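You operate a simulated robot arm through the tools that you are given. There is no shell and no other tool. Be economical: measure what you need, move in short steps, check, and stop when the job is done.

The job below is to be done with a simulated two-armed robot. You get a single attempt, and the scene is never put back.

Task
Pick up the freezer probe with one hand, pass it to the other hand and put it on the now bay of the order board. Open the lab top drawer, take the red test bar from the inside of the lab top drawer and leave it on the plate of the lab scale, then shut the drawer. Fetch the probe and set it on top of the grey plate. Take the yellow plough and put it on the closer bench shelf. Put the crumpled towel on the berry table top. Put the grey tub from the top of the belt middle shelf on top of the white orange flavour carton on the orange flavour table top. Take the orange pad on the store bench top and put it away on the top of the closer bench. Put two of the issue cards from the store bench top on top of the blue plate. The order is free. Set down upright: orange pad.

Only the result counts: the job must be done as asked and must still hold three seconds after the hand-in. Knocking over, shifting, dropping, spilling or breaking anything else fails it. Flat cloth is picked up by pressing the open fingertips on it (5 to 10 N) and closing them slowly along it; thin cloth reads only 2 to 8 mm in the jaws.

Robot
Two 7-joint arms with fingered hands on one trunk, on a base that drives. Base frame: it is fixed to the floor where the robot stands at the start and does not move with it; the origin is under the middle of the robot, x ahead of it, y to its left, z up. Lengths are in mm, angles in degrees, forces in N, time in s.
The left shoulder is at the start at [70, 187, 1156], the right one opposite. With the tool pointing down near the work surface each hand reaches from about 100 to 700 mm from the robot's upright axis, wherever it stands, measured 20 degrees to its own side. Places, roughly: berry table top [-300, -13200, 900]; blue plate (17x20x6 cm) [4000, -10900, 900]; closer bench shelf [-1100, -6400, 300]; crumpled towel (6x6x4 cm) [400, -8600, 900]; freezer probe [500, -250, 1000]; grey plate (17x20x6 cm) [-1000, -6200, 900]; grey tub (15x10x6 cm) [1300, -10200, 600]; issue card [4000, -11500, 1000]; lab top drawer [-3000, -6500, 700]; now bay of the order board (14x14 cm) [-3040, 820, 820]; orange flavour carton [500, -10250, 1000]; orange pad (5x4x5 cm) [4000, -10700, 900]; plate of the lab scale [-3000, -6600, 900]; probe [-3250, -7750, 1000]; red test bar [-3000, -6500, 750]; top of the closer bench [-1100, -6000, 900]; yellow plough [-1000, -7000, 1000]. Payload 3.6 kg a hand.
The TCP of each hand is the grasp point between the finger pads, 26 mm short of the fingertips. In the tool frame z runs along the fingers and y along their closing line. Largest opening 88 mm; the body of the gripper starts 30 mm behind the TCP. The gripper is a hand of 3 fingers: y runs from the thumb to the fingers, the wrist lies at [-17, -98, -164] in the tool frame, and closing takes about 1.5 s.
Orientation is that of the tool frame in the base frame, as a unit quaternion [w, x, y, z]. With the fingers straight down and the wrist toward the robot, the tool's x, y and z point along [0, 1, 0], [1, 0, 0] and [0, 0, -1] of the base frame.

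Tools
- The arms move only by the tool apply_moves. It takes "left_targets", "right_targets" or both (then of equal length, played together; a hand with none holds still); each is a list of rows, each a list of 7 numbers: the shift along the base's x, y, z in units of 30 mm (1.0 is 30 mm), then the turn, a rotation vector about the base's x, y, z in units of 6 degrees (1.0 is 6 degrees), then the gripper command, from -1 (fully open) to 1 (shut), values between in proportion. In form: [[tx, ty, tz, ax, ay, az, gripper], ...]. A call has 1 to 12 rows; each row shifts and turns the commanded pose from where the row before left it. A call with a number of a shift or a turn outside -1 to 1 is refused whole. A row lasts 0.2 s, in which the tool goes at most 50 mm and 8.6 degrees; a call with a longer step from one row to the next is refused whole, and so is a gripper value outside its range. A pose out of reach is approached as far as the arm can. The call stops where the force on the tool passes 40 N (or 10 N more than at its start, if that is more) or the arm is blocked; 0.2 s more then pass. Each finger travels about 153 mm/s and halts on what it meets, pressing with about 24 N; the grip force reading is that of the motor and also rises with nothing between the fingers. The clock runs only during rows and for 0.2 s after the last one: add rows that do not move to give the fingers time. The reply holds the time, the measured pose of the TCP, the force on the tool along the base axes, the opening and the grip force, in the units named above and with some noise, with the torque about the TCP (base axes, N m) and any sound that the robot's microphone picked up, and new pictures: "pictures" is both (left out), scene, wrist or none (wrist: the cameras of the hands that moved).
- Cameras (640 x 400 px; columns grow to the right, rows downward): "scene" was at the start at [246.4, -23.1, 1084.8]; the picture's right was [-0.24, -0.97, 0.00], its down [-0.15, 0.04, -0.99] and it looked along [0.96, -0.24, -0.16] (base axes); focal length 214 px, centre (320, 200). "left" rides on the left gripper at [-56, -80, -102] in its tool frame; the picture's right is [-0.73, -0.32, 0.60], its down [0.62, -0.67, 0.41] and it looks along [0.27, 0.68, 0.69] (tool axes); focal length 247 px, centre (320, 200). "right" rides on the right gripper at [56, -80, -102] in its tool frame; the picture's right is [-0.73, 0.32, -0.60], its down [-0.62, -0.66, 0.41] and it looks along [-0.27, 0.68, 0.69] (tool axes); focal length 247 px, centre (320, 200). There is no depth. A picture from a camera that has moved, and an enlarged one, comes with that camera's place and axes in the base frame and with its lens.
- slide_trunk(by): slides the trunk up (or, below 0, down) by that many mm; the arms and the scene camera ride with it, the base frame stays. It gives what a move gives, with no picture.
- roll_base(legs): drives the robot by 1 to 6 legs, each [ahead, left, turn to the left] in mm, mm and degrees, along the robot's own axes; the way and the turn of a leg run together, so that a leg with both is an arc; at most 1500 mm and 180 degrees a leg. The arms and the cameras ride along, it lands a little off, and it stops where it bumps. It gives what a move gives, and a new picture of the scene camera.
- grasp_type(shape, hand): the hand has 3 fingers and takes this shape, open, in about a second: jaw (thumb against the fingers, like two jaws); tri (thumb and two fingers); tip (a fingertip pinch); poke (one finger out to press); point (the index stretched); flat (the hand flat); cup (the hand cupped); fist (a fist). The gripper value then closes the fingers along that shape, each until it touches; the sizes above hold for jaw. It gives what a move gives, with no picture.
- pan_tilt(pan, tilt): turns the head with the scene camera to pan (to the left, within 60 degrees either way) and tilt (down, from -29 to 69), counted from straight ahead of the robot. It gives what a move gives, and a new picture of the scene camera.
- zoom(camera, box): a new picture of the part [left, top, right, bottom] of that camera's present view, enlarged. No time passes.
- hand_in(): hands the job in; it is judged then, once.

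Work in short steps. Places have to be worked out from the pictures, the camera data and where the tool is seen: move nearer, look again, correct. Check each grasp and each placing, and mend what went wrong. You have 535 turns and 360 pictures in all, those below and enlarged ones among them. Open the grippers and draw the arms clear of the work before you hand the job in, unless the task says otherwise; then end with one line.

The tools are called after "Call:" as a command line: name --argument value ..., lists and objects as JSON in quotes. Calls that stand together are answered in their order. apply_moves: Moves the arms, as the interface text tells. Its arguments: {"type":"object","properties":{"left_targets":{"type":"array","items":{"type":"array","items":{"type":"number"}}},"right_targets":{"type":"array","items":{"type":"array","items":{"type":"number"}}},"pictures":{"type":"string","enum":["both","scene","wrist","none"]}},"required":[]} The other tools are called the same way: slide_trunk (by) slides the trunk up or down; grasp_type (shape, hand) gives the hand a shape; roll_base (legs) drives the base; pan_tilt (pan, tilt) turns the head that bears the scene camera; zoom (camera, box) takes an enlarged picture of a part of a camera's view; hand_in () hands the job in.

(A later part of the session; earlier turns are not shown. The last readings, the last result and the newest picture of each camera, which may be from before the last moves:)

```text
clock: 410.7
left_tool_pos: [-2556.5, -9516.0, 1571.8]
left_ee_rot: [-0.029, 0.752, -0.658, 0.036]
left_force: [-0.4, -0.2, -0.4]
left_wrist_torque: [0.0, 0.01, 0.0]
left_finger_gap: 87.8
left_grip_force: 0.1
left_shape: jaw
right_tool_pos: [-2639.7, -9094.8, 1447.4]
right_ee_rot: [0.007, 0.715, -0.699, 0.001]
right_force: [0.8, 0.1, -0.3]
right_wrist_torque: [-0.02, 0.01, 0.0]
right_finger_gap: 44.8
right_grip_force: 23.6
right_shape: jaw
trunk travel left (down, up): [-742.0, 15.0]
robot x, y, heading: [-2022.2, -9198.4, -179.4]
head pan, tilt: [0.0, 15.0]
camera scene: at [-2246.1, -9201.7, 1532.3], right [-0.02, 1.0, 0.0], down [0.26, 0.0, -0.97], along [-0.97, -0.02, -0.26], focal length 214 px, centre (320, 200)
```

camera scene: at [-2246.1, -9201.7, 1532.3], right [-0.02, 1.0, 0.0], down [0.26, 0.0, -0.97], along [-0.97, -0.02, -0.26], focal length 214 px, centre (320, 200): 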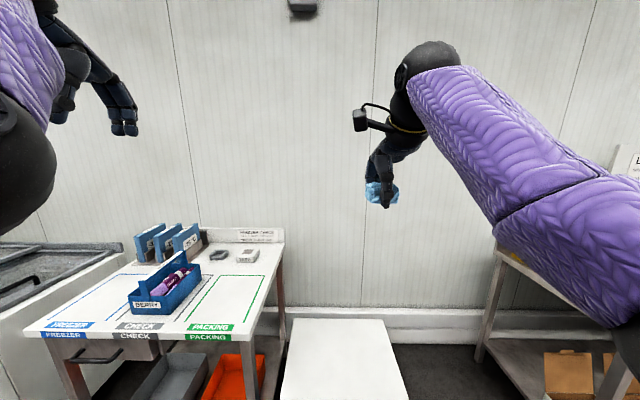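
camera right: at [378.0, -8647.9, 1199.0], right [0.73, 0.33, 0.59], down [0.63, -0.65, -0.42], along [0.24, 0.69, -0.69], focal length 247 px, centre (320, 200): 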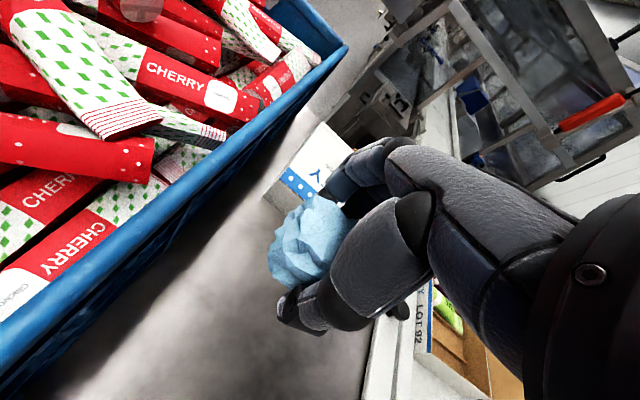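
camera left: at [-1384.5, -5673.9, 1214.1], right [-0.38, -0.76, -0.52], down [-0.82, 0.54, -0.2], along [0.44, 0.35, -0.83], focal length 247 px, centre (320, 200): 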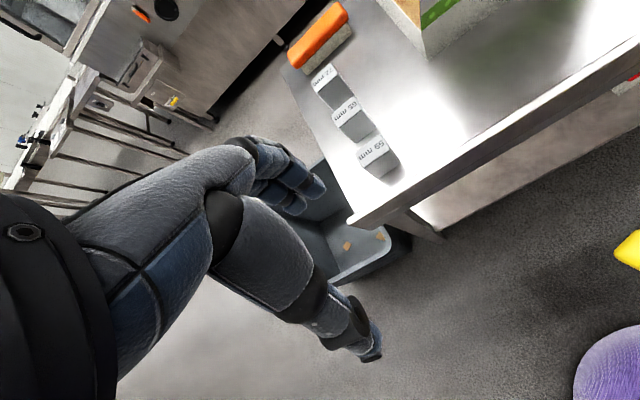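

Turn to -y and drive down toward the BERRY table's corridor end.

Call:
roll_base --legs '[[0, 0, 90], [1400, 0, 0], [1300, 0, 0]]'

Call:
pan_tilt --pan 15 --tilt 20

```text
clock: 427.5
left_tool_pos: [-1621.0, -12408.8, 1571.0]
left_ee_rot: [-0.047, 0.996, 0.079, 0.004]
left_force: [0.5, 0.0, 0.2]
left_wrist_torque: [0.04, 0.0, -0.01]
left_finger_gap: 88.1
left_grip_force: 0.2
left_shape: jaw
right_tool_pos: [-2038.0, -12503.7, 1449.1]
right_ee_rot: [0.004, 1.0, 0.024, 0.006]
right_force: [0.7, -0.4, 0.2]
right_wrist_torque: [-0.02, -0.02, 0.01]
right_finger_gap: 44.6
right_grip_force: 24.3
right_shape: jaw
trunk travel left (down, up): [-742.0, 15.0]
robot x, y, heading: [-1950.4, -11879.8, -87.3]
head pan, tilt: [0.0, 15.0]
camera scene: at [-1944.6, -12106.4, 1532.4], right [-1.0, -0.04, 0.0], down [-0.01, 0.26, -0.97], along [0.04, -0.97, -0.26], focal length 214 px, centre (320, 200)
```

scene: 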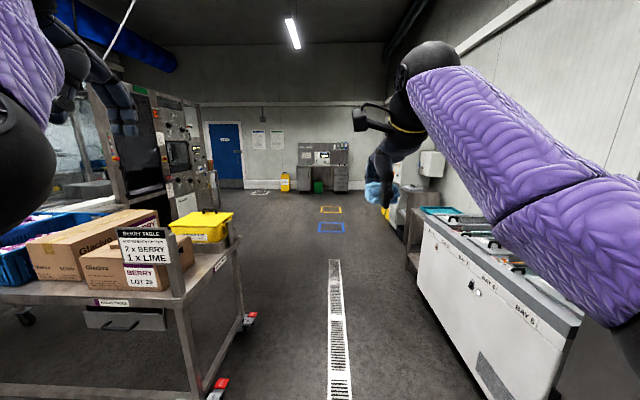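

```text
clock: 428.3
left_tool_pos: [-1618.6, -12409.1, 1571.5]
left_ee_rot: [-0.046, 0.996, 0.08, 0.006]
left_force: [-0.9, 0.4, 0.5]
left_wrist_torque: [0.01, -0.01, 0.01]
left_finger_gap: 88.1
left_grip_force: 0.1
left_shape: jaw
right_tool_pos: [-2038.6, -12503.6, 1448.2]
right_ee_rot: [0.004, 1.0, 0.025, 0.006]
right_force: [0.1, 0.9, -0.5]
right_wrist_torque: [-0.01, -0.01, 0.0]
right_finger_gap: 44.6
right_grip_force: 24.1
right_shape: jaw
trunk travel left (down, up): [-742.0, 15.0]
robot x, y, heading: [-1952.5, -11882.5, -87.6]
head pan, tilt: [15.0, 20.0]
camera scene: at [-1920.7, -12102.5, 1524.2], right [-0.95, -0.3, 0.0], down [-0.1, 0.33, -0.94], along [0.28, -0.9, -0.34], focal length 214 px, centre (320, 200)
```

scene: 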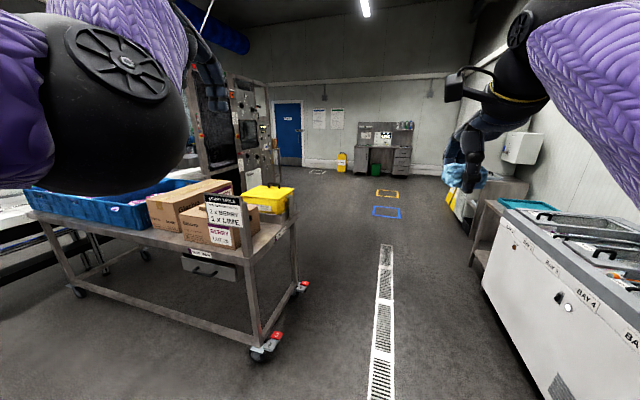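

BERRY table end is at x≈-1215, y -12990…-13660. I'll move in front of its end and face +x.

Call:
roll_base --legs '[[1420, -50, 0], [0, 0, 87.5]]'

Call:
pan_tilt --pan 0 --tilt 35

```text
clock: 439.1
left_tool_pos: [-1399.4, -12999.3, 1570.7]
left_ee_rot: [-0.036, 0.662, 0.748, -0.028]
left_force: [-0.7, -0.1, 0.0]
left_wrist_torque: [0.02, 0.01, -0.01]
left_finger_gap: 88.0
left_grip_force: 0.1
left_shape: jaw
right_tool_pos: [-1320.2, -13420.8, 1448.5]
right_ee_rot: [-0.001, 0.703, 0.711, 0.009]
right_force: [0.3, 0.6, 0.2]
right_wrist_torque: [0.0, 0.0, 0.03]
right_finger_gap: 44.4
right_grip_force: 23.8
right_shape: jaw
trunk travel left (down, up): [-742.0, 15.0]
robot x, y, heading: [-1940.1, -13312.2, 0.3]
head pan, tilt: [15.0, 20.0]
camera scene: at [-1720.9, -13288.0, 1524.2], right [0.26, -0.96, 0.0], down [-0.33, -0.09, -0.94], along [0.91, 0.25, -0.34], focal length 214 px, centre (320, 200)
```

scene: 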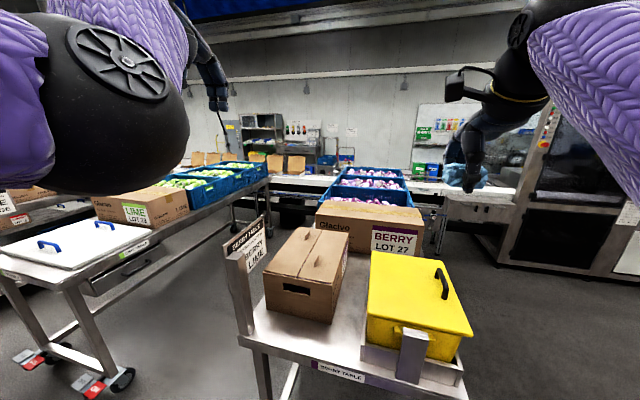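

```text
clock: 439.9
left_tool_pos: [-1401.9, -12998.4, 1570.8]
left_ee_rot: [-0.036, 0.662, 0.748, -0.028]
left_force: [-0.2, -0.5, 0.5]
left_wrist_torque: [0.02, -0.04, 0.01]
left_finger_gap: 87.8
left_grip_force: 0.0
left_shape: jaw
right_tool_pos: [-1321.0, -13420.5, 1448.1]
right_ee_rot: [-0.001, 0.702, 0.712, 0.007]
right_force: [0.5, -0.7, -0.8]
right_wrist_torque: [0.0, -0.05, 0.0]
right_finger_gap: 44.0
right_grip_force: 24.0
right_shape: jaw
trunk travel left (down, up): [-742.0, 15.0]
robot x, y, heading: [-1940.5, -13314.0, 0.2]
head pan, tilt: [0.0, 35.0]
camera scene: at [-1722.7, -13311.8, 1500.4], right [0.01, -1.0, 0.0], down [-0.57, 0.0, -0.82], along [0.82, 0.0, -0.57], focal length 214 px, centre (320, 200)
```

scene: 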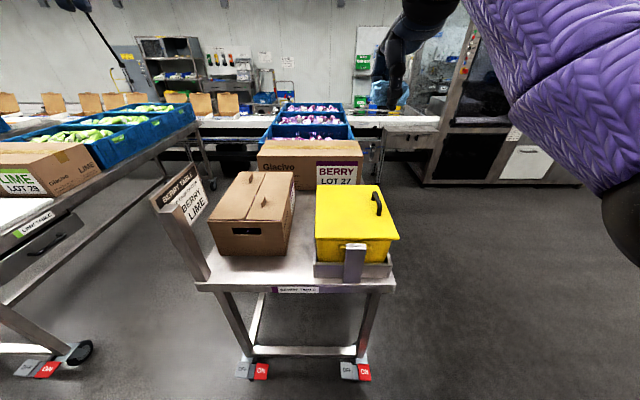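

A free strip lies in front of the brown box: target ≈(-1240,-13160). Shift left/ahead, lower trunk, and approach.

Call:
roll_base --legs '[[100, 190, 0]]'

Call:
slide_trunk --by -340

Call:
apply_moves --right_targets '[[-0.3, 0.6, 0, 0, 0, 0, 1], [-0.2, 0.6, 0, 0, 0, 0, 1], [0, 0.6, 0, 0, 0, 0, 1]]'

```text
clock: 441.6
left_tool_pos: [-1301.4, -12807.9, 1571.9]
left_ee_rot: [-0.037, 0.662, 0.748, -0.028]
left_force: [0.9, 0.2, 0.4]
left_wrist_torque: [-0.01, -0.03, 0.02]
left_finger_gap: 87.9
left_grip_force: 0.1
left_shape: jaw
right_tool_pos: [-1221.8, -13231.1, 1448.2]
right_ee_rot: [-0.001, 0.703, 0.711, 0.008]
right_force: [-0.2, 0.0, 0.6]
right_wrist_torque: [0.0, 0.01, -0.03]
right_finger_gap: 44.3
right_grip_force: 24.1
right_shape: jaw
trunk travel left (down, up): [-742.0, 15.0]
robot x, y, heading: [-1841.9, -13119.9, 0.4]
head pan, tilt: [0.0, 35.0]
camera scene: at [-1623.2, -13121.3, 1500.4], right [0.0, -1.0, 0.0], down [-0.57, 0.0, -0.82], along [0.82, 0.0, -0.57], focal length 214 px, centre (320, 200)
```

scene: 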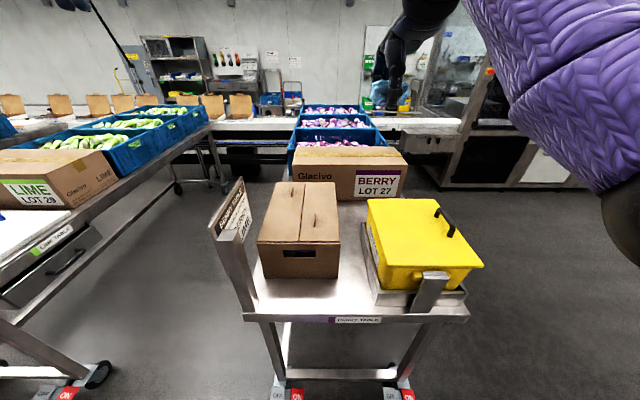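

```text
clock: 444.9
left_tool_pos: [-1301.3, -12807.6, 1233.0]
left_ee_rot: [-0.036, 0.662, 0.748, -0.028]
left_force: [0.0, 0.5, -0.3]
left_wrist_torque: [-0.02, 0.01, -0.01]
left_finger_gap: 88.0
left_grip_force: 0.0
left_shape: jaw
right_tool_pos: [-1222.1, -13229.3, 1108.6]
right_ee_rot: [-0.001, 0.703, 0.711, 0.007]
right_force: [0.3, -0.8, 0.2]
right_wrist_torque: [0.01, -0.01, 0.01]
right_finger_gap: 44.3
right_grip_force: 24.0
right_shape: jaw
trunk travel left (down, up): [-402.0, 355.0]
robot x, y, heading: [-1838.7, -13118.3, 0.3]
head pan, tilt: [0.0, 35.0]
```

```text
clock: 445.7
left_tool_pos: [-1300.8, -12807.6, 1232.8]
left_ee_rot: [-0.037, 0.662, 0.748, -0.029]
left_force: [-0.9, -0.6, 0.2]
left_wrist_torque: [0.0, 0.03, -0.01]
left_finger_gap: 88.0
left_grip_force: 0.0
left_shape: jaw
right_tool_pos: [-1236.6, -13175.4, 1107.5]
right_ee_rot: [-0.001, 0.703, 0.711, 0.006]
right_force: [0.3, 0.3, -0.2]
right_wrist_torque: [-0.01, -0.01, -0.01]
right_finger_gap: 44.7
right_grip_force: 23.6
right_shape: jaw
trunk travel left (down, up): [-402.0, 355.0]
robot x, y, heading: [-1839.0, -13122.4, 0.1]
head pan, tilt: [0.0, 35.0]
camera scene: at [-1609.7, -13120.4, 1152.5], right [0.0, -1.0, 0.0], down [-0.57, 0.0, -0.82], along [0.82, 0.0, -0.57], focal length 214 px, centre (320, 200)
camera right: at [-1316.8, -13121.2, 1208.6], right [0.32, -0.74, 0.59], down [-0.66, -0.63, -0.42], along [0.68, -0.25, -0.69], focal length 247 px, centre (320, 200)
```

scene: 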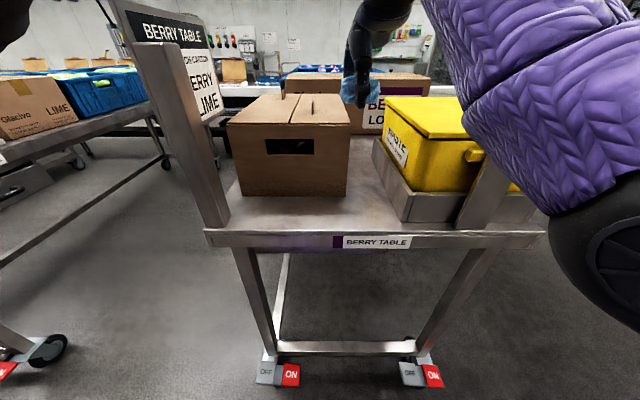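
right: 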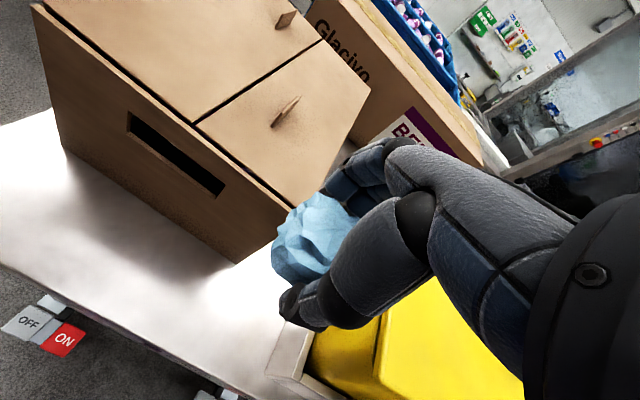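

Shift slightly right and descend onto the strip.

Call:
apply_moves --right_targets '[[0, -0.4, -0.9, 0, 0, 0, 1], [0, -0.4, -1, 0, 0, 0, 1], [0, 0, -1, 0, 0, 0, 1], [0, 0, -1, 0, 0, 0, 1], [0, 0, -1, 0, 0, 0, 1], [0, 0, -1, 0, 0, 0, 1], [0, 0, -0.6, 0, 0, 0, 1]]'

```text
clock: 447.3
left_tool_pos: [-1300.6, -12808.0, 1232.6]
left_ee_rot: [-0.037, 0.662, 0.748, -0.028]
left_force: [-0.5, -0.2, -0.4]
left_wrist_torque: [0.01, -0.03, -0.01]
left_finger_gap: 87.8
left_grip_force: 0.1
left_shape: jaw
right_tool_pos: [-1235.4, -13199.9, 913.3]
right_ee_rot: [-0.001, 0.704, 0.71, 0.008]
right_force: [-0.3, 0.2, -0.3]
right_wrist_torque: [0.0, 0.0, -0.01]
right_finger_gap: 44.2
right_grip_force: 24.0
right_shape: jaw
trunk travel left (down, up): [-402.0, 355.0]
robot x, y, heading: [-1838.5, -13125.7, 0.1]
head pan, tilt: [0.0, 35.0]
camera scene: at [-1609.6, -13120.9, 1152.5], right [0.0, -1.0, 0.0], down [-0.57, 0.0, -0.82], along [0.82, 0.0, -0.57], focal length 214 px, centre (320, 200)
camera right: at [-1315.8, -13147.0, 1013.3], right [0.32, -0.74, 0.59], down [-0.66, -0.63, -0.42], along [0.68, -0.25, -0.69], focal length 247 px, centre (320, 200)
```

scene: 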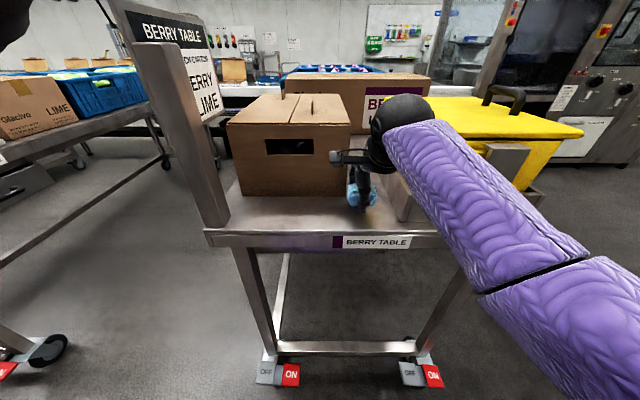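
right: 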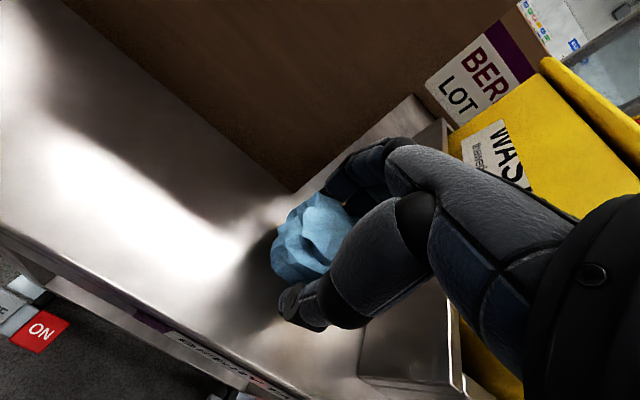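

Call:
apply_moves --right_targets '[[0, 0, -0.3, 0, 0, 0, 1], [0, 0, -0.25, 0, 0, 0, 1], [0, 0, -0.2, 0, 0, 0, 1]]' --pictures "none"

```text
clock: 448.1
left_tool_pos: [-1300.6, -12806.9, 1232.2]
left_ee_rot: [-0.037, 0.662, 0.748, -0.029]
left_force: [0.2, 0.8, 0.4]
left_wrist_torque: [0.01, 0.0, 0.0]
left_finger_gap: 88.0
left_grip_force: 0.0
left_shape: jaw
right_tool_pos: [-1236.2, -13199.4, 889.0]
right_ee_rot: [-0.001, 0.703, 0.711, 0.007]
right_force: [-0.3, -0.3, -0.1]
right_wrist_torque: [-0.01, 0.01, 0.01]
right_finger_gap: 44.1
right_grip_force: 24.0
right_shape: jaw
trunk travel left (down, up): [-402.0, 355.0]
robot x, y, heading: [-1837.0, -13121.0, -0.1]
head pan, tilt: [0.0, 35.0]
```

Call:
apply_moves --right_targets '[[0, 0, -0.2, 0, 0, 0, 1], [0, 0, -0.2, 0, 0, 0, 1], [0, 0, -0.2, 0, 0, 0, 1]]' --pictures "none"

```text
clock: 448.9
left_tool_pos: [-1301.6, -12808.5, 1231.4]
left_ee_rot: [-0.036, 0.662, 0.748, -0.028]
left_force: [0.6, -0.5, -0.7]
left_wrist_torque: [0.01, 0.03, 0.02]
left_finger_gap: 88.1
left_grip_force: 0.0
left_shape: jaw
right_tool_pos: [-1230.3, -13197.3, 887.4]
right_ee_rot: [0.005, 0.702, 0.711, 0.02]
right_force: [-4.3, -0.3, 15.3]
right_wrist_torque: [-0.06, 0.65, 0.05]
right_finger_gap: 43.5
right_grip_force: 24.3
right_shape: jaw
trunk travel left (down, up): [-402.0, 355.0]
robot x, y, heading: [-1842.0, -13121.8, 0.1]
head pan, tilt: [0.0, 35.0]
stopped in row 3 (right hand): the force on the tool passed its limit at 44 N (the readings are from after the stop); the commanded pose is now the measured one
```

Contact. Release partially and lift.

Call:
apply_moves --right_targets '[[0, 0, 0.1, 0, 0, 0, 0.5], [0, 0, 0, 0, 0, 0, 0], [-0.1, 0, 0, 0, 0, 0, -0.5], [0, 0, 0, 0, 0, 0, -0.6], [0, 0, 0, 0, 0, 0, -0.6], [0, 0, 0.5, 0, 0, 0, -0.6], [0, 0, 1, 0, 0, 0, -0.6], [0, 0, 1, 0, 0, 0, -0.6], [0, 0, 1, 0, 0, 0, -0.6], [0, 0, 1, 0, 0, 0, -0.6], [0, 0, 1, 0, 0, 0, -0.6]]'

```text
clock: 451.3
left_tool_pos: [-1300.1, -12807.3, 1232.4]
left_ee_rot: [-0.036, 0.662, 0.748, -0.029]
left_force: [-0.4, -0.4, 0.1]
left_wrist_torque: [0.0, -0.01, 0.01]
left_finger_gap: 87.6
left_grip_force: 0.0
left_shape: jaw
right_tool_pos: [-1233.9, -13200.1, 1052.3]
right_ee_rot: [0.003, 0.703, 0.711, 0.016]
right_force: [0.4, 0.5, 0.7]
right_wrist_torque: [0.02, 0.01, 0.02]
right_finger_gap: 70.0
right_grip_force: 0.1
right_shape: jaw
trunk travel left (down, up): [-402.0, 355.0]
robot x, y, heading: [-1841.1, -13121.9, 0.2]
head pan, tilt: [0.0, 35.0]
camera scene: at [-1609.8, -13120.8, 1152.5], right [0.0, -1.0, 0.0], down [-0.57, 0.0, -0.82], along [0.82, 0.0, -0.57], focal length 214 px, centre (320, 200)
camera right: at [-1316.0, -13147.3, 1151.3], right [0.31, -0.74, 0.59], down [-0.65, -0.62, -0.44], along [0.7, -0.25, -0.67], focal length 247 px, centre (320, 200)
```

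scene: 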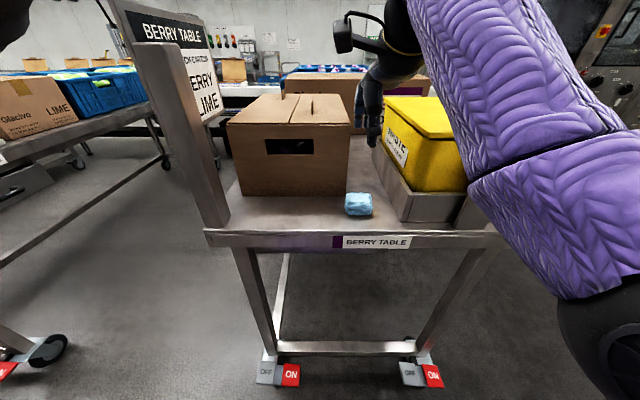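
right: 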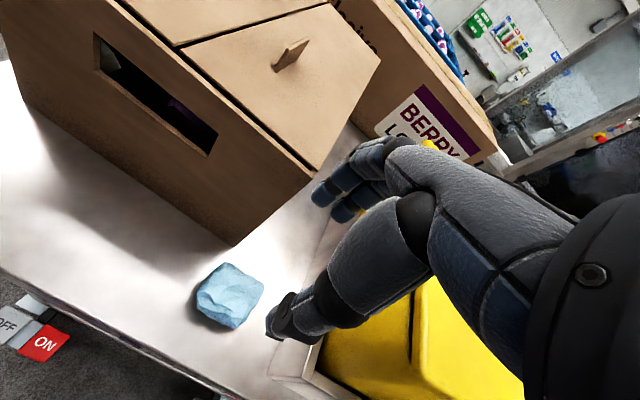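

Towel placed. Raise the trunk, back away, and survey the route around the belt's south end.

Call:
slide_trunk --by 340

Call:
roll_base --legs '[[-250, 0, 0], [0, 0, -60]]'

Call:
pan_tilt --pan 0 --tilt 10

```text
clock: 454.6
left_tool_pos: [-1301.0, -12808.2, 1572.2]
left_ee_rot: [-0.037, 0.662, 0.748, -0.028]
left_force: [0.0, 0.6, -0.2]
left_wrist_torque: [0.03, 0.01, 0.01]
left_finger_gap: 88.0
left_grip_force: 0.0
left_shape: jaw
right_tool_pos: [-1234.0, -13197.4, 1392.4]
right_ee_rot: [0.003, 0.702, 0.712, 0.017]
right_force: [-0.2, 0.5, 0.0]
right_wrist_torque: [-0.04, 0.01, 0.03]
right_finger_gap: 70.1
right_grip_force: 0.0
right_shape: jaw
trunk travel left (down, up): [-742.0, 15.0]
robot x, y, heading: [-1841.5, -13119.5, 0.3]
head pan, tilt: [0.0, 35.0]
```

```text
clock: 459.1
left_tool_pos: [-1551.3, -13430.1, 1572.3]
left_ee_rot: [-0.045, 0.947, 0.319, -0.006]
left_force: [0.1, 0.1, -0.5]
left_wrist_torque: [0.01, 0.01, -0.04]
left_finger_gap: 87.7
left_grip_force: 0.0
left_shape: jaw
right_tool_pos: [-1854.0, -13684.4, 1392.0]
right_ee_rot: [0.012, 0.964, 0.267, 0.013]
right_force: [-0.5, 0.2, -0.2]
right_wrist_torque: [-0.01, -0.02, 0.0]
right_finger_gap: 70.3
right_grip_force: 0.0
right_shape: jaw
trunk travel left (down, up): [-742.0, 15.0]
robot x, y, heading: [-2092.8, -13119.5, -59.5]
head pan, tilt: [0.0, 35.0]
camera scene: at [-1983.0, -13311.4, 1500.4], right [-0.86, -0.51, 0.0], down [-0.29, 0.49, -0.82], along [0.41, -0.71, -0.57], focal length 214 px, centre (320, 200)
```

scene: 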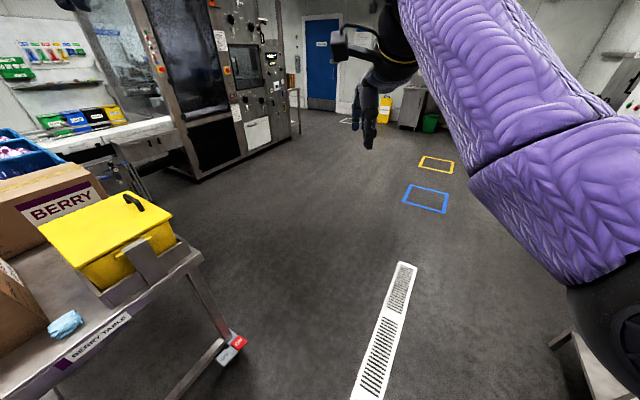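

```text
clock: 460.0
left_tool_pos: [-1551.2, -13430.6, 1572.2]
left_ee_rot: [-0.046, 0.947, 0.319, -0.006]
left_force: [0.7, -0.3, -0.3]
left_wrist_torque: [0.0, 0.0, 0.04]
left_finger_gap: 87.7
left_grip_force: 0.0
left_shape: jaw
right_tool_pos: [-1854.0, -13684.0, 1392.2]
right_ee_rot: [0.011, 0.964, 0.267, 0.013]
right_force: [0.2, -0.7, -0.7]
right_wrist_torque: [0.01, 0.0, -0.01]
right_finger_gap: 70.1
right_grip_force: 0.0
right_shape: jaw
trunk travel left (down, up): [-742.0, 15.0]
robot x, y, heading: [-2093.8, -13123.9, -59.6]
head pan, tilt: [0.0, 10.0]
camera scene: at [-1980.6, -13315.7, 1540.4], right [-0.86, -0.51, 0.0], down [-0.09, 0.15, -0.98], along [0.5, -0.85, -0.17], focal length 214 px, centre (320, 200)
```

scene: 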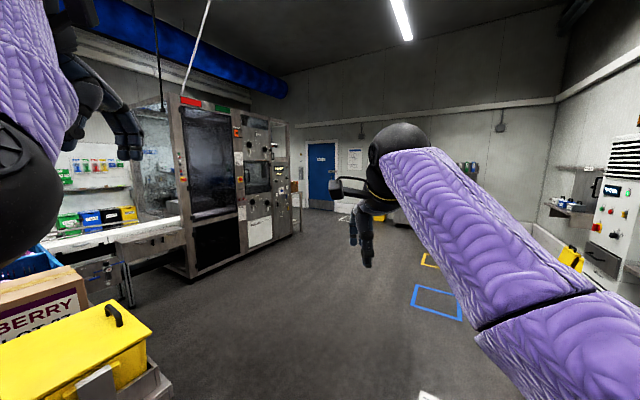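

Route: around the south end of the machine (≈y -17000). I'll drive there in one multi-leg move, then look.

Call:
roll_base --legs '[[0, 0, -6], [1500, 0, 0], [1500, 0, 0], [1500, 0, 0]]'

```text
clock: 481.8
left_tool_pos: [219.4, -17561.7, 1570.7]
left_ee_rot: [-0.046, 0.96, 0.276, -0.003]
left_force: [0.0, 0.1, 0.2]
left_wrist_torque: [-0.02, 0.02, 0.01]
left_finger_gap: 88.0
left_grip_force: 0.1
left_shape: jaw
right_tool_pos: [-105.4, -17787.6, 1393.2]
right_ee_rot: [0.011, 0.974, 0.224, 0.013]
right_force: [-0.5, 0.3, -0.6]
right_wrist_torque: [-0.01, 0.0, -0.01]
right_finger_gap: 70.3
right_grip_force: 0.0
right_shape: jaw
trunk travel left (down, up): [-742.0, 15.0]
robot x, y, heading: [-291.4, -17205.7, -64.9]
head pan, tilt: [0.0, 10.0]
camera scene: at [-197.7, -17408.4, 1540.5], right [-0.9, -0.43, 0.0], down [-0.07, 0.16, -0.98], along [0.42, -0.89, -0.17], focal length 214 px, centre (320, 200)
```

scene: 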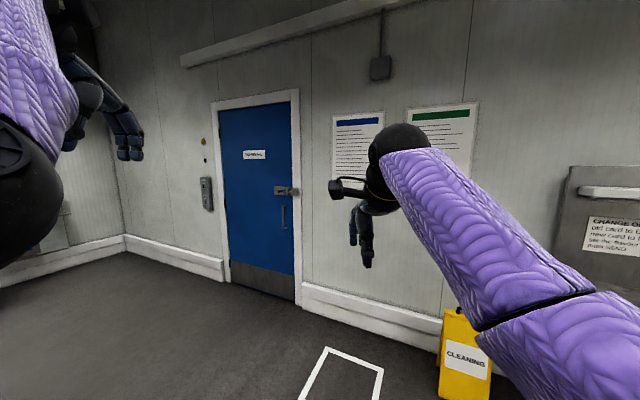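

Now turn to face +x and look along the south passage.

Call:
roll_base --legs '[[200, 0, 0], [0, 0, 75]]'

```text
clock: 486.7
left_tool_pos: [261.7, -16973.9, 1571.4]
left_ee_rot: [-0.034, 0.585, 0.809, -0.031]
left_force: [-0.8, -0.2, 0.1]
left_wrist_torque: [0.0, 0.04, 0.0]
left_finger_gap: 88.0
left_grip_force: 0.0
left_shape: jaw
right_tool_pos: [402.5, -17343.2, 1391.6]
right_ee_rot: [0.001, 0.629, 0.777, 0.017]
right_force: [0.4, -0.5, 0.5]
right_wrist_torque: [-0.03, 0.01, 0.01]
right_finger_gap: 70.0
right_grip_force: 0.1
right_shape: jaw
trunk travel left (down, up): [-742.0, 15.0]
robot x, y, heading: [-206.2, -17383.3, 11.5]
head pan, tilt: [0.0, 10.0]
camera scene: at [11.5, -17342.1, 1540.5], right [0.2, -0.98, 0.0], down [-0.17, -0.03, -0.98], along [0.96, 0.2, -0.17], focal length 214 px, centre (320, 200)
```

scene: 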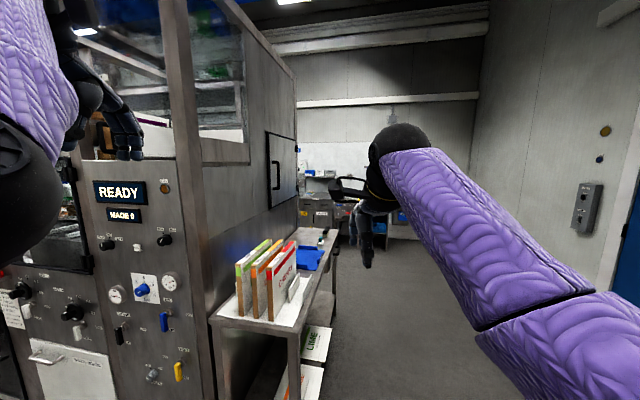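

Strafe further south for clearance, drive past the machine, and turn north.

Call:
roll_base --legs '[[0, 0, -11.5], [0, -550, 0], [1500, 0, 0], [1200, 0, 0], [0, 0, 90]]'

```text
clock: 507.1
left_tool_pos: [2162.1, -17333.6, 1572.9]
left_ee_rot: [-0.005, -0.072, 0.996, -0.045]
left_force: [0.9, 0.0, 0.4]
left_wrist_torque: [0.01, 0.05, -0.02]
left_finger_gap: 87.7
left_grip_force: 0.0
left_shape: jaw
right_tool_pos: [2549.3, -17257.8, 1392.1]
right_ee_rot: [-0.011, -0.018, 1.0, 0.014]
right_force: [0.0, 0.4, -0.4]
right_wrist_torque: [0.0, 0.03, -0.02]
right_finger_gap: 70.2
right_grip_force: 0.1
right_shape: jaw
trunk travel left (down, up): [-742.0, 15.0]
robot x, y, heading: [2486.1, -17865.0, 91.5]
head pan, tilt: [0.0, 10.0]
camera scene: at [2478.4, -17642.9, 1540.5], right [1.0, 0.03, 0.0], down [0.0, -0.17, -0.98], along [-0.03, 0.98, -0.17], focal length 214 px, centre (320, 200)
```

scene: 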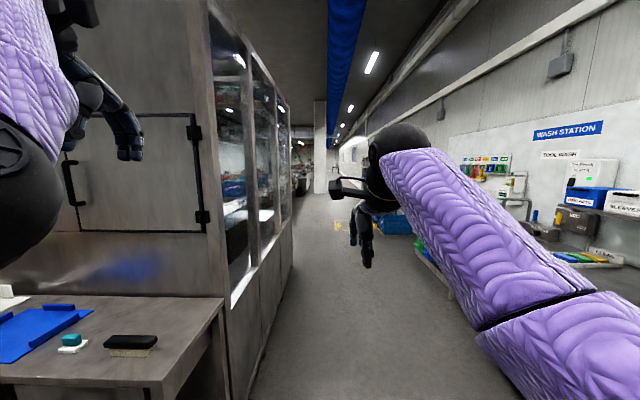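

Clear aisle north. Shift right and drive north to y≈-11900.

Call:
roll_base --legs '[[0, -220, -1.5], [1500, 0, 0], [1500, 0, 0], [1500, 0, 0], [1450, 0, 0]]'

```text
clock: 536.6
left_tool_pos: [2208.9, -11405.8, 1572.3]
left_ee_rot: [-0.005, -0.076, 0.996, -0.046]
left_force: [-0.5, 0.1, -1.4]
left_wrist_torque: [-0.02, -0.04, -0.01]
left_finger_gap: 88.1
left_grip_force: 0.0
left_shape: jaw
right_tool_pos: [2596.0, -11326.3, 1391.6]
right_ee_rot: [-0.01, -0.021, 1.0, 0.013]
right_force: [0.1, 0.6, -0.7]
right_wrist_torque: [0.07, 0.01, -0.01]
right_finger_gap: 70.4
right_grip_force: 0.1
right_shape: jaw
trunk travel left (down, up): [-742.0, 15.0]
robot x, y, heading: [2534.4, -11934.6, 92.1]
head pan, tilt: [0.0, 10.0]
camera scene: at [2527.4, -11712.5, 1540.5], right [1.0, 0.03, 0.0], down [0.01, -0.17, -0.98], along [-0.03, 0.98, -0.17], focal length 214 px, centre (320, 200)
```

scene: 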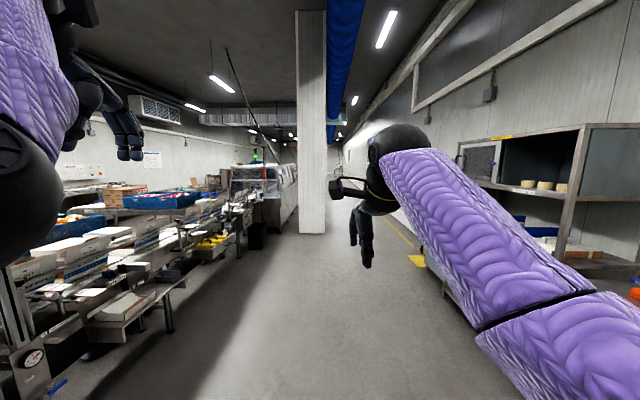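

Belt's back shelves on the left, store on the right. Continue to y≈-10250 and face the belt shelves.

Call:
roll_base --legs '[[850, 0, 0], [820, 0, 0], [0, 0, 88]]'

Call:
pan_tilt --pan 0 --tilt 30

```text
clock: 548.8
left_tool_pos: [1923.4, -10568.1, 1571.9]
left_ee_rot: [-0.027, 0.742, -0.669, 0.037]
left_force: [-0.6, 0.5, 0.5]
left_wrist_torque: [0.03, 0.02, -0.03]
left_finger_gap: 87.8
left_grip_force: 0.1
left_shape: jaw
right_tool_pos: [1863.7, -10177.9, 1392.9]
right_ee_rot: [-0.017, -0.705, 0.709, 0.003]
right_force: [0.3, -0.7, -1.0]
right_wrist_torque: [0.03, -0.04, 0.0]
right_finger_gap: 70.1
right_grip_force: 0.0
right_shape: jaw
trunk travel left (down, up): [-742.0, 15.0]
robot x, y, heading: [2467.6, -10267.0, 179.1]
head pan, tilt: [0.0, 10.0]
camera scene: at [2243.0, -10263.6, 1540.5], right [0.01, 1.0, 0.0], down [0.17, 0.0, -0.98], along [-0.98, 0.01, -0.17], focal length 214 px, centre (320, 200)
```

scene: 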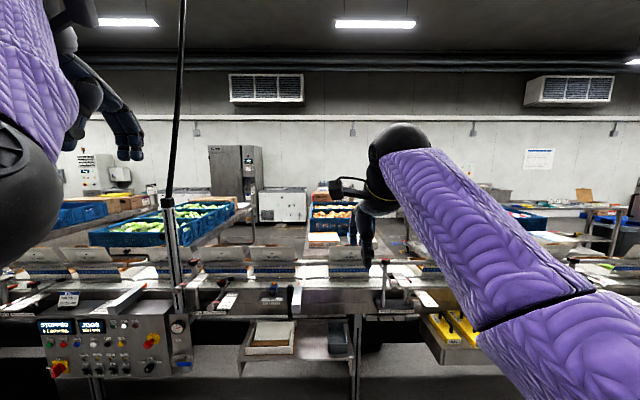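

```text
clock: 549.6
left_tool_pos: [1923.2, -10568.8, 1570.8]
left_ee_rot: [-0.028, 0.741, -0.67, 0.037]
left_force: [0.2, 0.1, 0.0]
left_wrist_torque: [0.0, -0.01, -0.02]
left_finger_gap: 88.0
left_grip_force: 0.0
left_shape: jaw
right_tool_pos: [1864.2, -10178.0, 1391.0]
right_ee_rot: [-0.017, -0.705, 0.709, 0.003]
right_force: [0.0, -1.2, -0.1]
right_wrist_torque: [0.0, 0.01, -0.02]
right_finger_gap: 70.2
right_grip_force: 0.1
right_shape: jaw
trunk travel left (down, up): [-742.0, 15.0]
robot x, y, heading: [2466.9, -10263.7, 179.2]
head pan, tilt: [0.0, 30.0]
camera scene: at [2245.5, -10263.7, 1508.3], right [0.01, 1.0, 0.0], down [0.5, -0.01, -0.87], along [-0.87, 0.01, -0.5], focal length 214 px, centre (320, 200)
```

scene: 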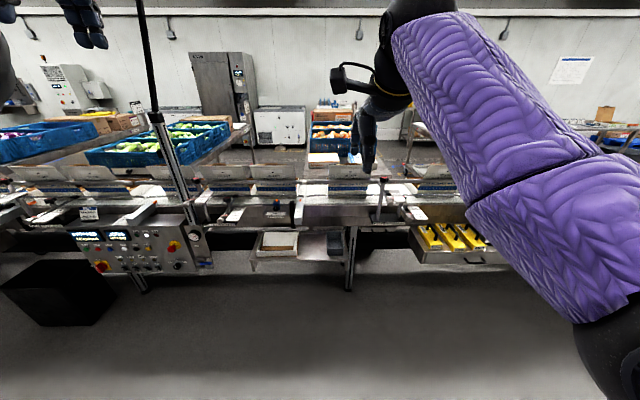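

The grey tub is on the shelf under the belt. Since the carton must be reached from the other side, I'll first do the store-bench jobs. Turn to face +x.

Call:
roll_base --legs '[[0, 800, 0], [0, 0, 179]]'

Call:
pan_tilt --pan 0 --tilt 25

```text
clock: 561.2
left_tool_pos: [3002.7, -10764.0, 1571.4]
left_ee_rot: [-0.038, 0.67, 0.741, -0.028]
left_force: [0.5, -0.2, 0.8]
left_wrist_torque: [0.02, 0.02, -0.01]
left_finger_gap: 87.9
left_grip_force: 0.0
left_shape: jaw
right_tool_pos: [3062.5, -11153.7, 1392.3]
right_ee_rot: [0.003, 0.709, 0.705, 0.016]
right_force: [-1.2, 0.5, -0.5]
right_wrist_torque: [0.04, -0.01, -0.03]
right_finger_gap: 70.1
right_grip_force: 0.2
right_shape: jaw
trunk travel left (down, up): [-742.0, 15.0]
robot x, y, heading: [2459.2, -11063.4, -1.1]
head pan, tilt: [0.0, 30.0]
camera scene: at [2678.0, -11069.3, 1508.2], right [-0.02, -1.0, 0.0], down [-0.5, 0.01, -0.87], along [0.87, -0.01, -0.5], focal length 214 px, centre (320, 200)
```

scene: 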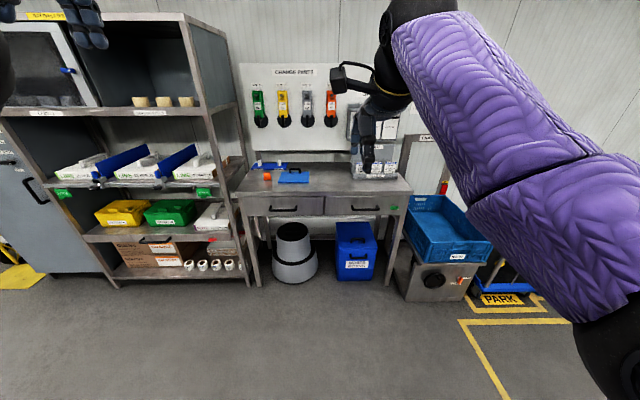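

```text
clock: 561.9
left_tool_pos: [3003.5, -10764.2, 1571.8]
left_ee_rot: [-0.037, 0.669, 0.742, -0.028]
left_force: [-0.3, 0.1, -0.2]
left_wrist_torque: [-0.02, -0.01, -0.01]
left_finger_gap: 88.0
left_grip_force: 0.2
left_shape: jaw
right_tool_pos: [3062.6, -11154.2, 1391.5]
right_ee_rot: [0.004, 0.71, 0.704, 0.016]
right_force: [-0.4, -0.2, 0.7]
right_wrist_torque: [-0.01, -0.02, -0.01]
right_finger_gap: 70.2
right_grip_force: 0.0
right_shape: jaw
trunk travel left (down, up): [-742.0, 15.0]
robot x, y, heading: [2454.9, -11064.3, -0.7]
head pan, tilt: [0.0, 25.0]
camera scene: at [2679.6, -11069.2, 1516.1], right [-0.02, -1.0, 0.0], down [-0.42, 0.01, -0.91], along [0.91, -0.01, -0.42], focal length 214 px, centre (320, 200)
```

scene: 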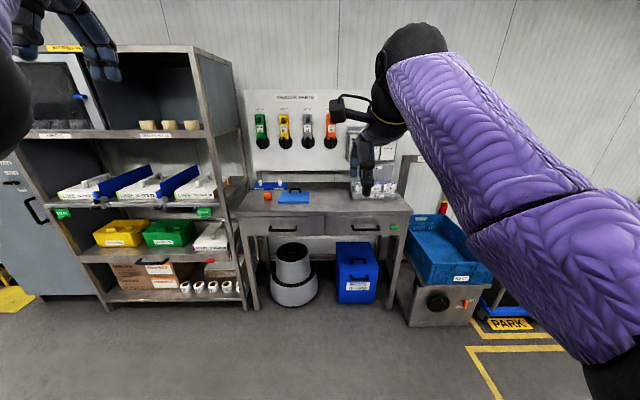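

Store bench: orange pad ≈(4140,-10700), blue plate ≈(4140,-10880), cards ≈(4200,-11500). Drive up to it.

Call:
roll_base --legs '[[1000, -150, 0.9]]'

Call:
slide_trunk --by -250

Call:
pan_tilt --pan 0 --tilt 42

```text
clock: 567.2
left_tool_pos: [4008.1, -10912.8, 1572.3]
left_ee_rot: [-0.037, 0.663, 0.747, -0.029]
left_force: [-0.2, 0.5, 0.4]
left_wrist_torque: [0.0, -0.01, -0.04]
left_finger_gap: 87.6
left_grip_force: 0.1
left_shape: jaw
right_tool_pos: [4075.2, -11302.7, 1391.6]
right_ee_rot: [0.003, 0.703, 0.711, 0.017]
right_force: [0.2, 1.0, 0.2]
right_wrist_torque: [-0.02, -0.02, 0.01]
right_finger_gap: 70.0
right_grip_force: 0.0
right_shape: jaw
trunk travel left (down, up): [-742.0, 15.0]
robot x, y, heading: [3468.8, -11224.4, 0.3]
head pan, tilt: [0.0, 25.0]
camera scene: at [3689.8, -11225.2, 1516.2], right [0.0, -1.0, 0.0], down [-0.42, 0.0, -0.91], along [0.91, 0.0, -0.42], focal length 214 px, centre (320, 200)
```

scene: 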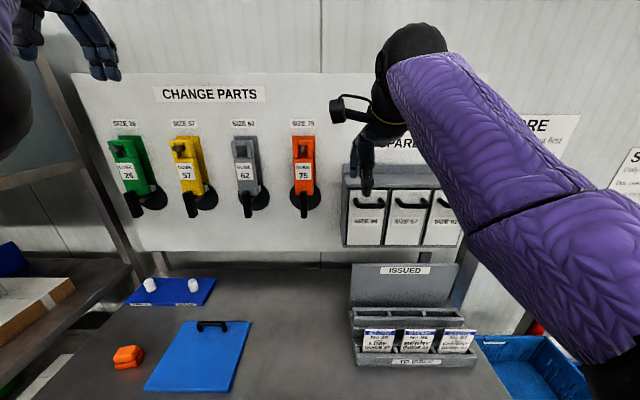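

```text
clock: 569.8
left_tool_pos: [4006.8, -10912.8, 1321.7]
left_ee_rot: [-0.037, 0.663, 0.747, -0.027]
left_force: [-0.1, 0.5, -0.1]
left_wrist_torque: [-0.03, 0.03, -0.01]
left_finger_gap: 88.1
left_grip_force: 0.0
left_shape: jaw
right_tool_pos: [4074.0, -11303.6, 1142.5]
right_ee_rot: [0.004, 0.703, 0.711, 0.016]
right_force: [-0.1, -0.5, -0.1]
right_wrist_torque: [0.0, 0.02, 0.0]
right_finger_gap: 70.0
right_grip_force: 0.0
right_shape: jaw
trunk travel left (down, up): [-492.0, 265.0]
robot x, y, heading: [3468.8, -11229.2, 0.3]
head pan, tilt: [0.0, 25.0]
```

```text
clock: 570.6
left_tool_pos: [4008.9, -10914.2, 1320.9]
left_ee_rot: [-0.037, 0.663, 0.747, -0.029]
left_force: [0.5, 0.7, -0.6]
left_wrist_torque: [-0.01, 0.0, -0.02]
left_finger_gap: 87.9
left_grip_force: 0.0
left_shape: jaw
right_tool_pos: [4074.3, -11303.6, 1142.8]
right_ee_rot: [0.003, 0.703, 0.711, 0.016]
right_force: [-0.6, 0.6, -0.3]
right_wrist_torque: [0.02, 0.03, 0.0]
right_finger_gap: 69.9
right_grip_force: 0.1
right_shape: jaw
trunk travel left (down, up): [-492.0, 265.0]
robot x, y, heading: [3467.1, -11226.2, 0.1]
head pan, tilt: [0.0, 42.0]
camera scene: at [3687.2, -11225.2, 1236.6], right [0.0, -1.0, 0.0], down [-0.67, 0.0, -0.74], along [0.74, 0.0, -0.67], focal length 214 px, centre (320, 200)
```

scene: 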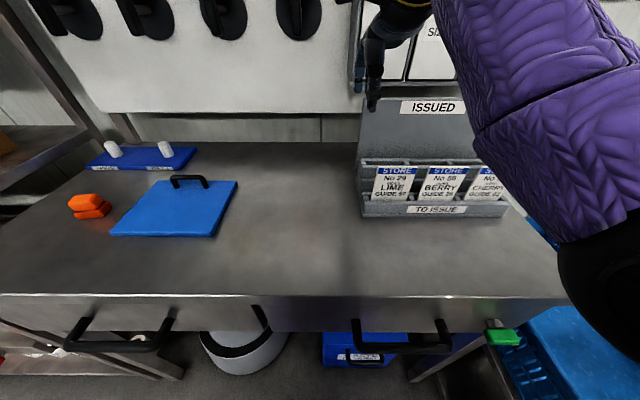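

Call:
zoom --camera "scene" --box '[340, 90, 520, 225]'

```text
2.96 times, centred on (430, 158) of scene
camera zoom: at [3687.2, -11225.2, 1236.6], right [0.0, -1.0, 0.0], down [-0.67, 0.0, -0.74], along [0.74, 0.0, -0.67], focal length 636 px, centre (-6, 326)
```

zoom: 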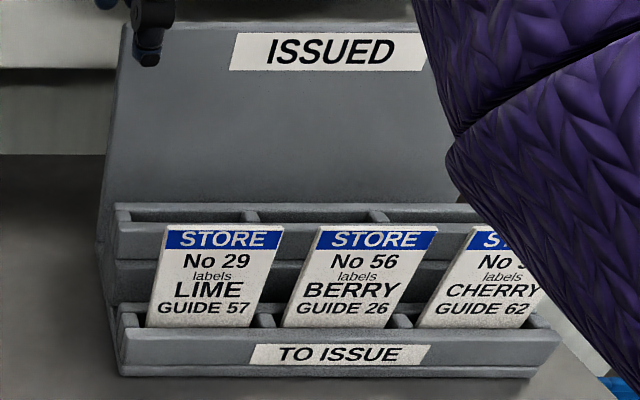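

Cards stand in a rack; I'll pinch one by its top edge with the right hand (closing along x). Position above the LIME card and check with the wrist camera.

Call:
apply_moves --right_targets '[[-0.3, -0.9, -0.5, 0, 0, 0, -1], [-0.2, -0.9, -0.5, 0, 0, 0, -1], [0, -0.7, -0.5, 0, 0, 0, -0.7]]' --pictures "wrist"

```text
clock: 571.4
left_tool_pos: [4008.4, -10913.4, 1321.6]
left_ee_rot: [-0.037, 0.663, 0.747, -0.027]
left_force: [-0.7, -0.1, -0.3]
left_wrist_torque: [-0.01, -0.02, 0.01]
left_finger_gap: 88.2
left_grip_force: 0.1
left_shape: jaw
right_tool_pos: [4060.8, -11379.2, 1096.5]
right_ee_rot: [0.004, 0.703, 0.711, 0.018]
right_force: [0.6, -0.2, -0.7]
right_wrist_torque: [0.01, 0.02, -0.02]
right_finger_gap: 74.9
right_grip_force: 0.0
right_shape: jaw
trunk travel left (down, up): [-492.0, 265.0]
robot x, y, heading: [3470.9, -11224.0, 0.2]
head pan, tilt: [0.0, 42.0]
camera right: at [3978.3, -11326.0, 1195.5], right [0.31, -0.74, 0.59], down [-0.65, -0.62, -0.44], along [0.7, -0.25, -0.67], focal length 247 px, centre (320, 200)
```

right: 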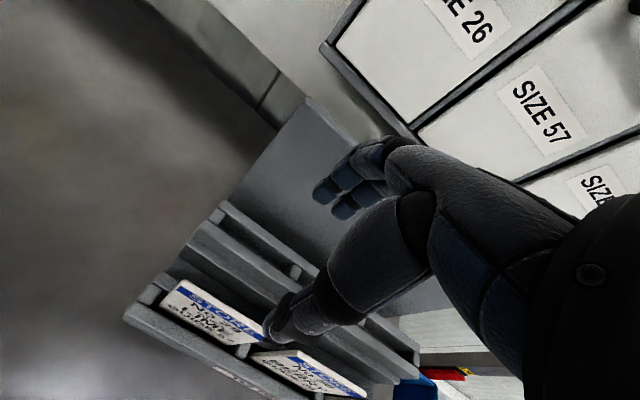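

Card top triangulates to ≈(4018,-11364, z≈1018). Move there with tips just at its top and check.

Call:
apply_moves --right_targets '[[-0.7, 0.25, 0, 0, 0, 0, -0.4], [-0.7, 0.25, -0.4, 0, 0, 0, -0.4], [0, 0, -0.8, 0, 0, 0, -0.3]]' --pictures "both"

```text
clock: 572.2
left_tool_pos: [4008.7, -10913.1, 1322.8]
left_ee_rot: [-0.038, 0.663, 0.748, -0.028]
left_force: [-0.5, -0.4, 0.6]
left_wrist_torque: [-0.01, -0.01, -0.05]
left_finger_gap: 87.7
left_grip_force: 0.0
left_shape: jaw
right_tool_pos: [4018.3, -11365.7, 1060.8]
right_ee_rot: [0.003, 0.703, 0.711, 0.017]
right_force: [-0.8, 0.0, 0.5]
right_wrist_torque: [0.01, 0.05, -0.02]
right_finger_gap: 57.5
right_grip_force: 0.1
right_shape: jaw
trunk travel left (down, up): [-492.0, 265.0]
robot x, y, heading: [3470.4, -11227.3, 0.2]
head pan, tilt: [0.0, 42.0]
camera scene: at [3687.3, -11225.5, 1236.5], right [0.0, -1.0, 0.0], down [-0.67, 0.0, -0.74], along [0.74, 0.0, -0.67], focal length 214 px, centre (320, 200)
camera right: at [3934.9, -11311.9, 1160.9], right [0.31, -0.74, 0.59], down [-0.65, -0.62, -0.44], along [0.7, -0.25, -0.67], focal length 247 px, centre (320, 200)
```

scene: 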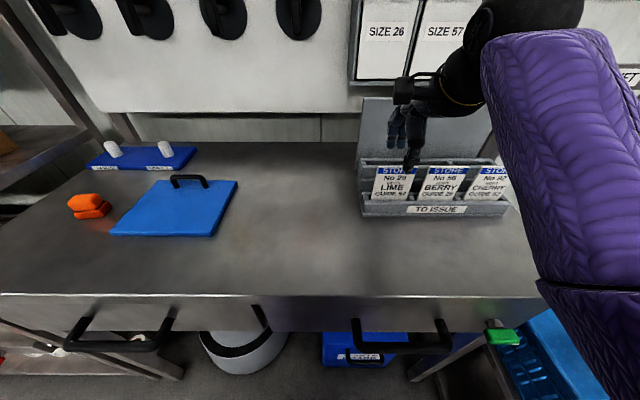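
right: 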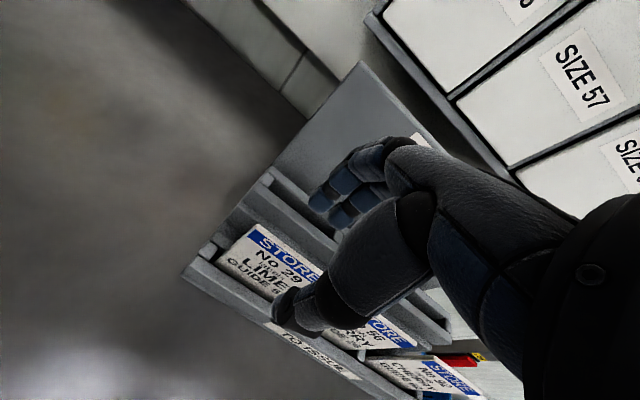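

Card top ≈(4029,-11363,1015). Lower so tips overlap the card's top ~22 mm and pinch.

Call:
apply_moves --right_targets '[[0.25, 0.05, -0.6, 0, 0, 0, -0.3], [0, 0, -0.8, 0, 0, 0, -0.3], [0, 0, 0, 0, 0, 0, 0.2], [0, 0, 0, 0, 0, 0, 0.7], [0, 0, 0, 0, 0, 0, 1], [0, 0, 0, 0, 0, 0, 1], [0, 0, 0, 0, 0, 0, 1]]' --pictures "wrist"

```text
clock: 573.8
left_tool_pos: [4007.7, -10912.4, 1321.5]
left_ee_rot: [-0.037, 0.663, 0.748, -0.028]
left_force: [-0.7, -0.2, -0.3]
left_wrist_torque: [-0.03, -0.02, -0.01]
left_finger_gap: 87.6
left_grip_force: 0.1
left_shape: jaw
right_tool_pos: [4024.8, -11362.8, 1019.0]
right_ee_rot: [0.003, 0.703, 0.711, 0.017]
right_force: [-0.1, -0.2, -0.5]
right_wrist_torque: [-0.01, -0.01, 0.0]
right_finger_gap: 0.0
right_grip_force: 24.0
right_shape: jaw
trunk travel left (down, up): [-492.0, 265.0]
robot x, y, heading: [3468.1, -11226.3, 0.4]
head pan, tilt: [0.0, 42.0]
camera right: at [3942.6, -11309.5, 1119.2], right [0.31, -0.74, 0.59], down [-0.65, -0.62, -0.44], along [0.7, -0.25, -0.67], focal length 247 px, centre (320, 200)
```

right: 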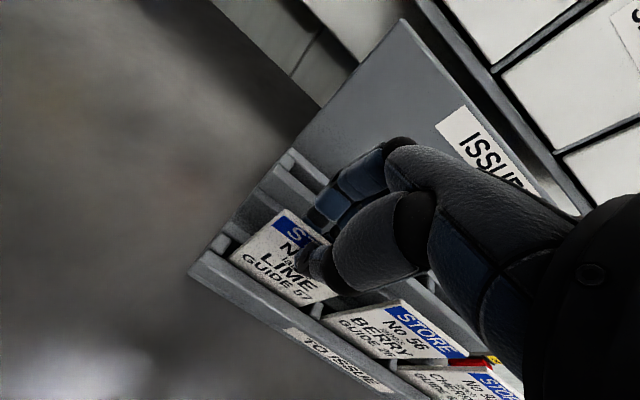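

Looks pinched (thin card). Test with a lift.

Call:
apply_moves --right_targets '[[0, 0, 0.4, 0, 0, 0, 1], [0, 0, 0.7, 0, 0, 0, 1], [0, 0, 0.9, 0, 0, 0, 1]]' --pictures "wrist"

```text
clock: 574.6
left_tool_pos: [4008.2, -10912.6, 1322.1]
left_ee_rot: [-0.037, 0.662, 0.748, -0.028]
left_force: [0.0, 0.1, -0.3]
left_wrist_torque: [-0.02, 0.0, 0.0]
left_finger_gap: 88.0
left_grip_force: 0.0
left_shape: jaw
right_tool_pos: [4026.4, -11362.4, 1079.1]
right_ee_rot: [0.004, 0.703, 0.711, 0.015]
right_force: [0.2, -0.4, -0.1]
right_wrist_torque: [-0.03, 0.02, -0.02]
right_finger_gap: 0.3
right_grip_force: 24.2
right_shape: jaw
trunk travel left (down, up): [-492.0, 265.0]
robot x, y, heading: [3468.7, -11225.7, 0.3]
head pan, tilt: [0.0, 42.0]
camera right: at [3943.5, -11309.1, 1178.3], right [0.31, -0.74, 0.59], down [-0.65, -0.62, -0.44], along [0.7, -0.25, -0.67], focal length 247 px, centre (320, 200)
```

right: 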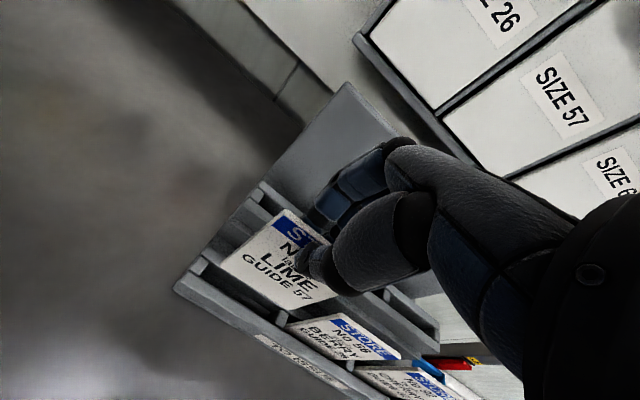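

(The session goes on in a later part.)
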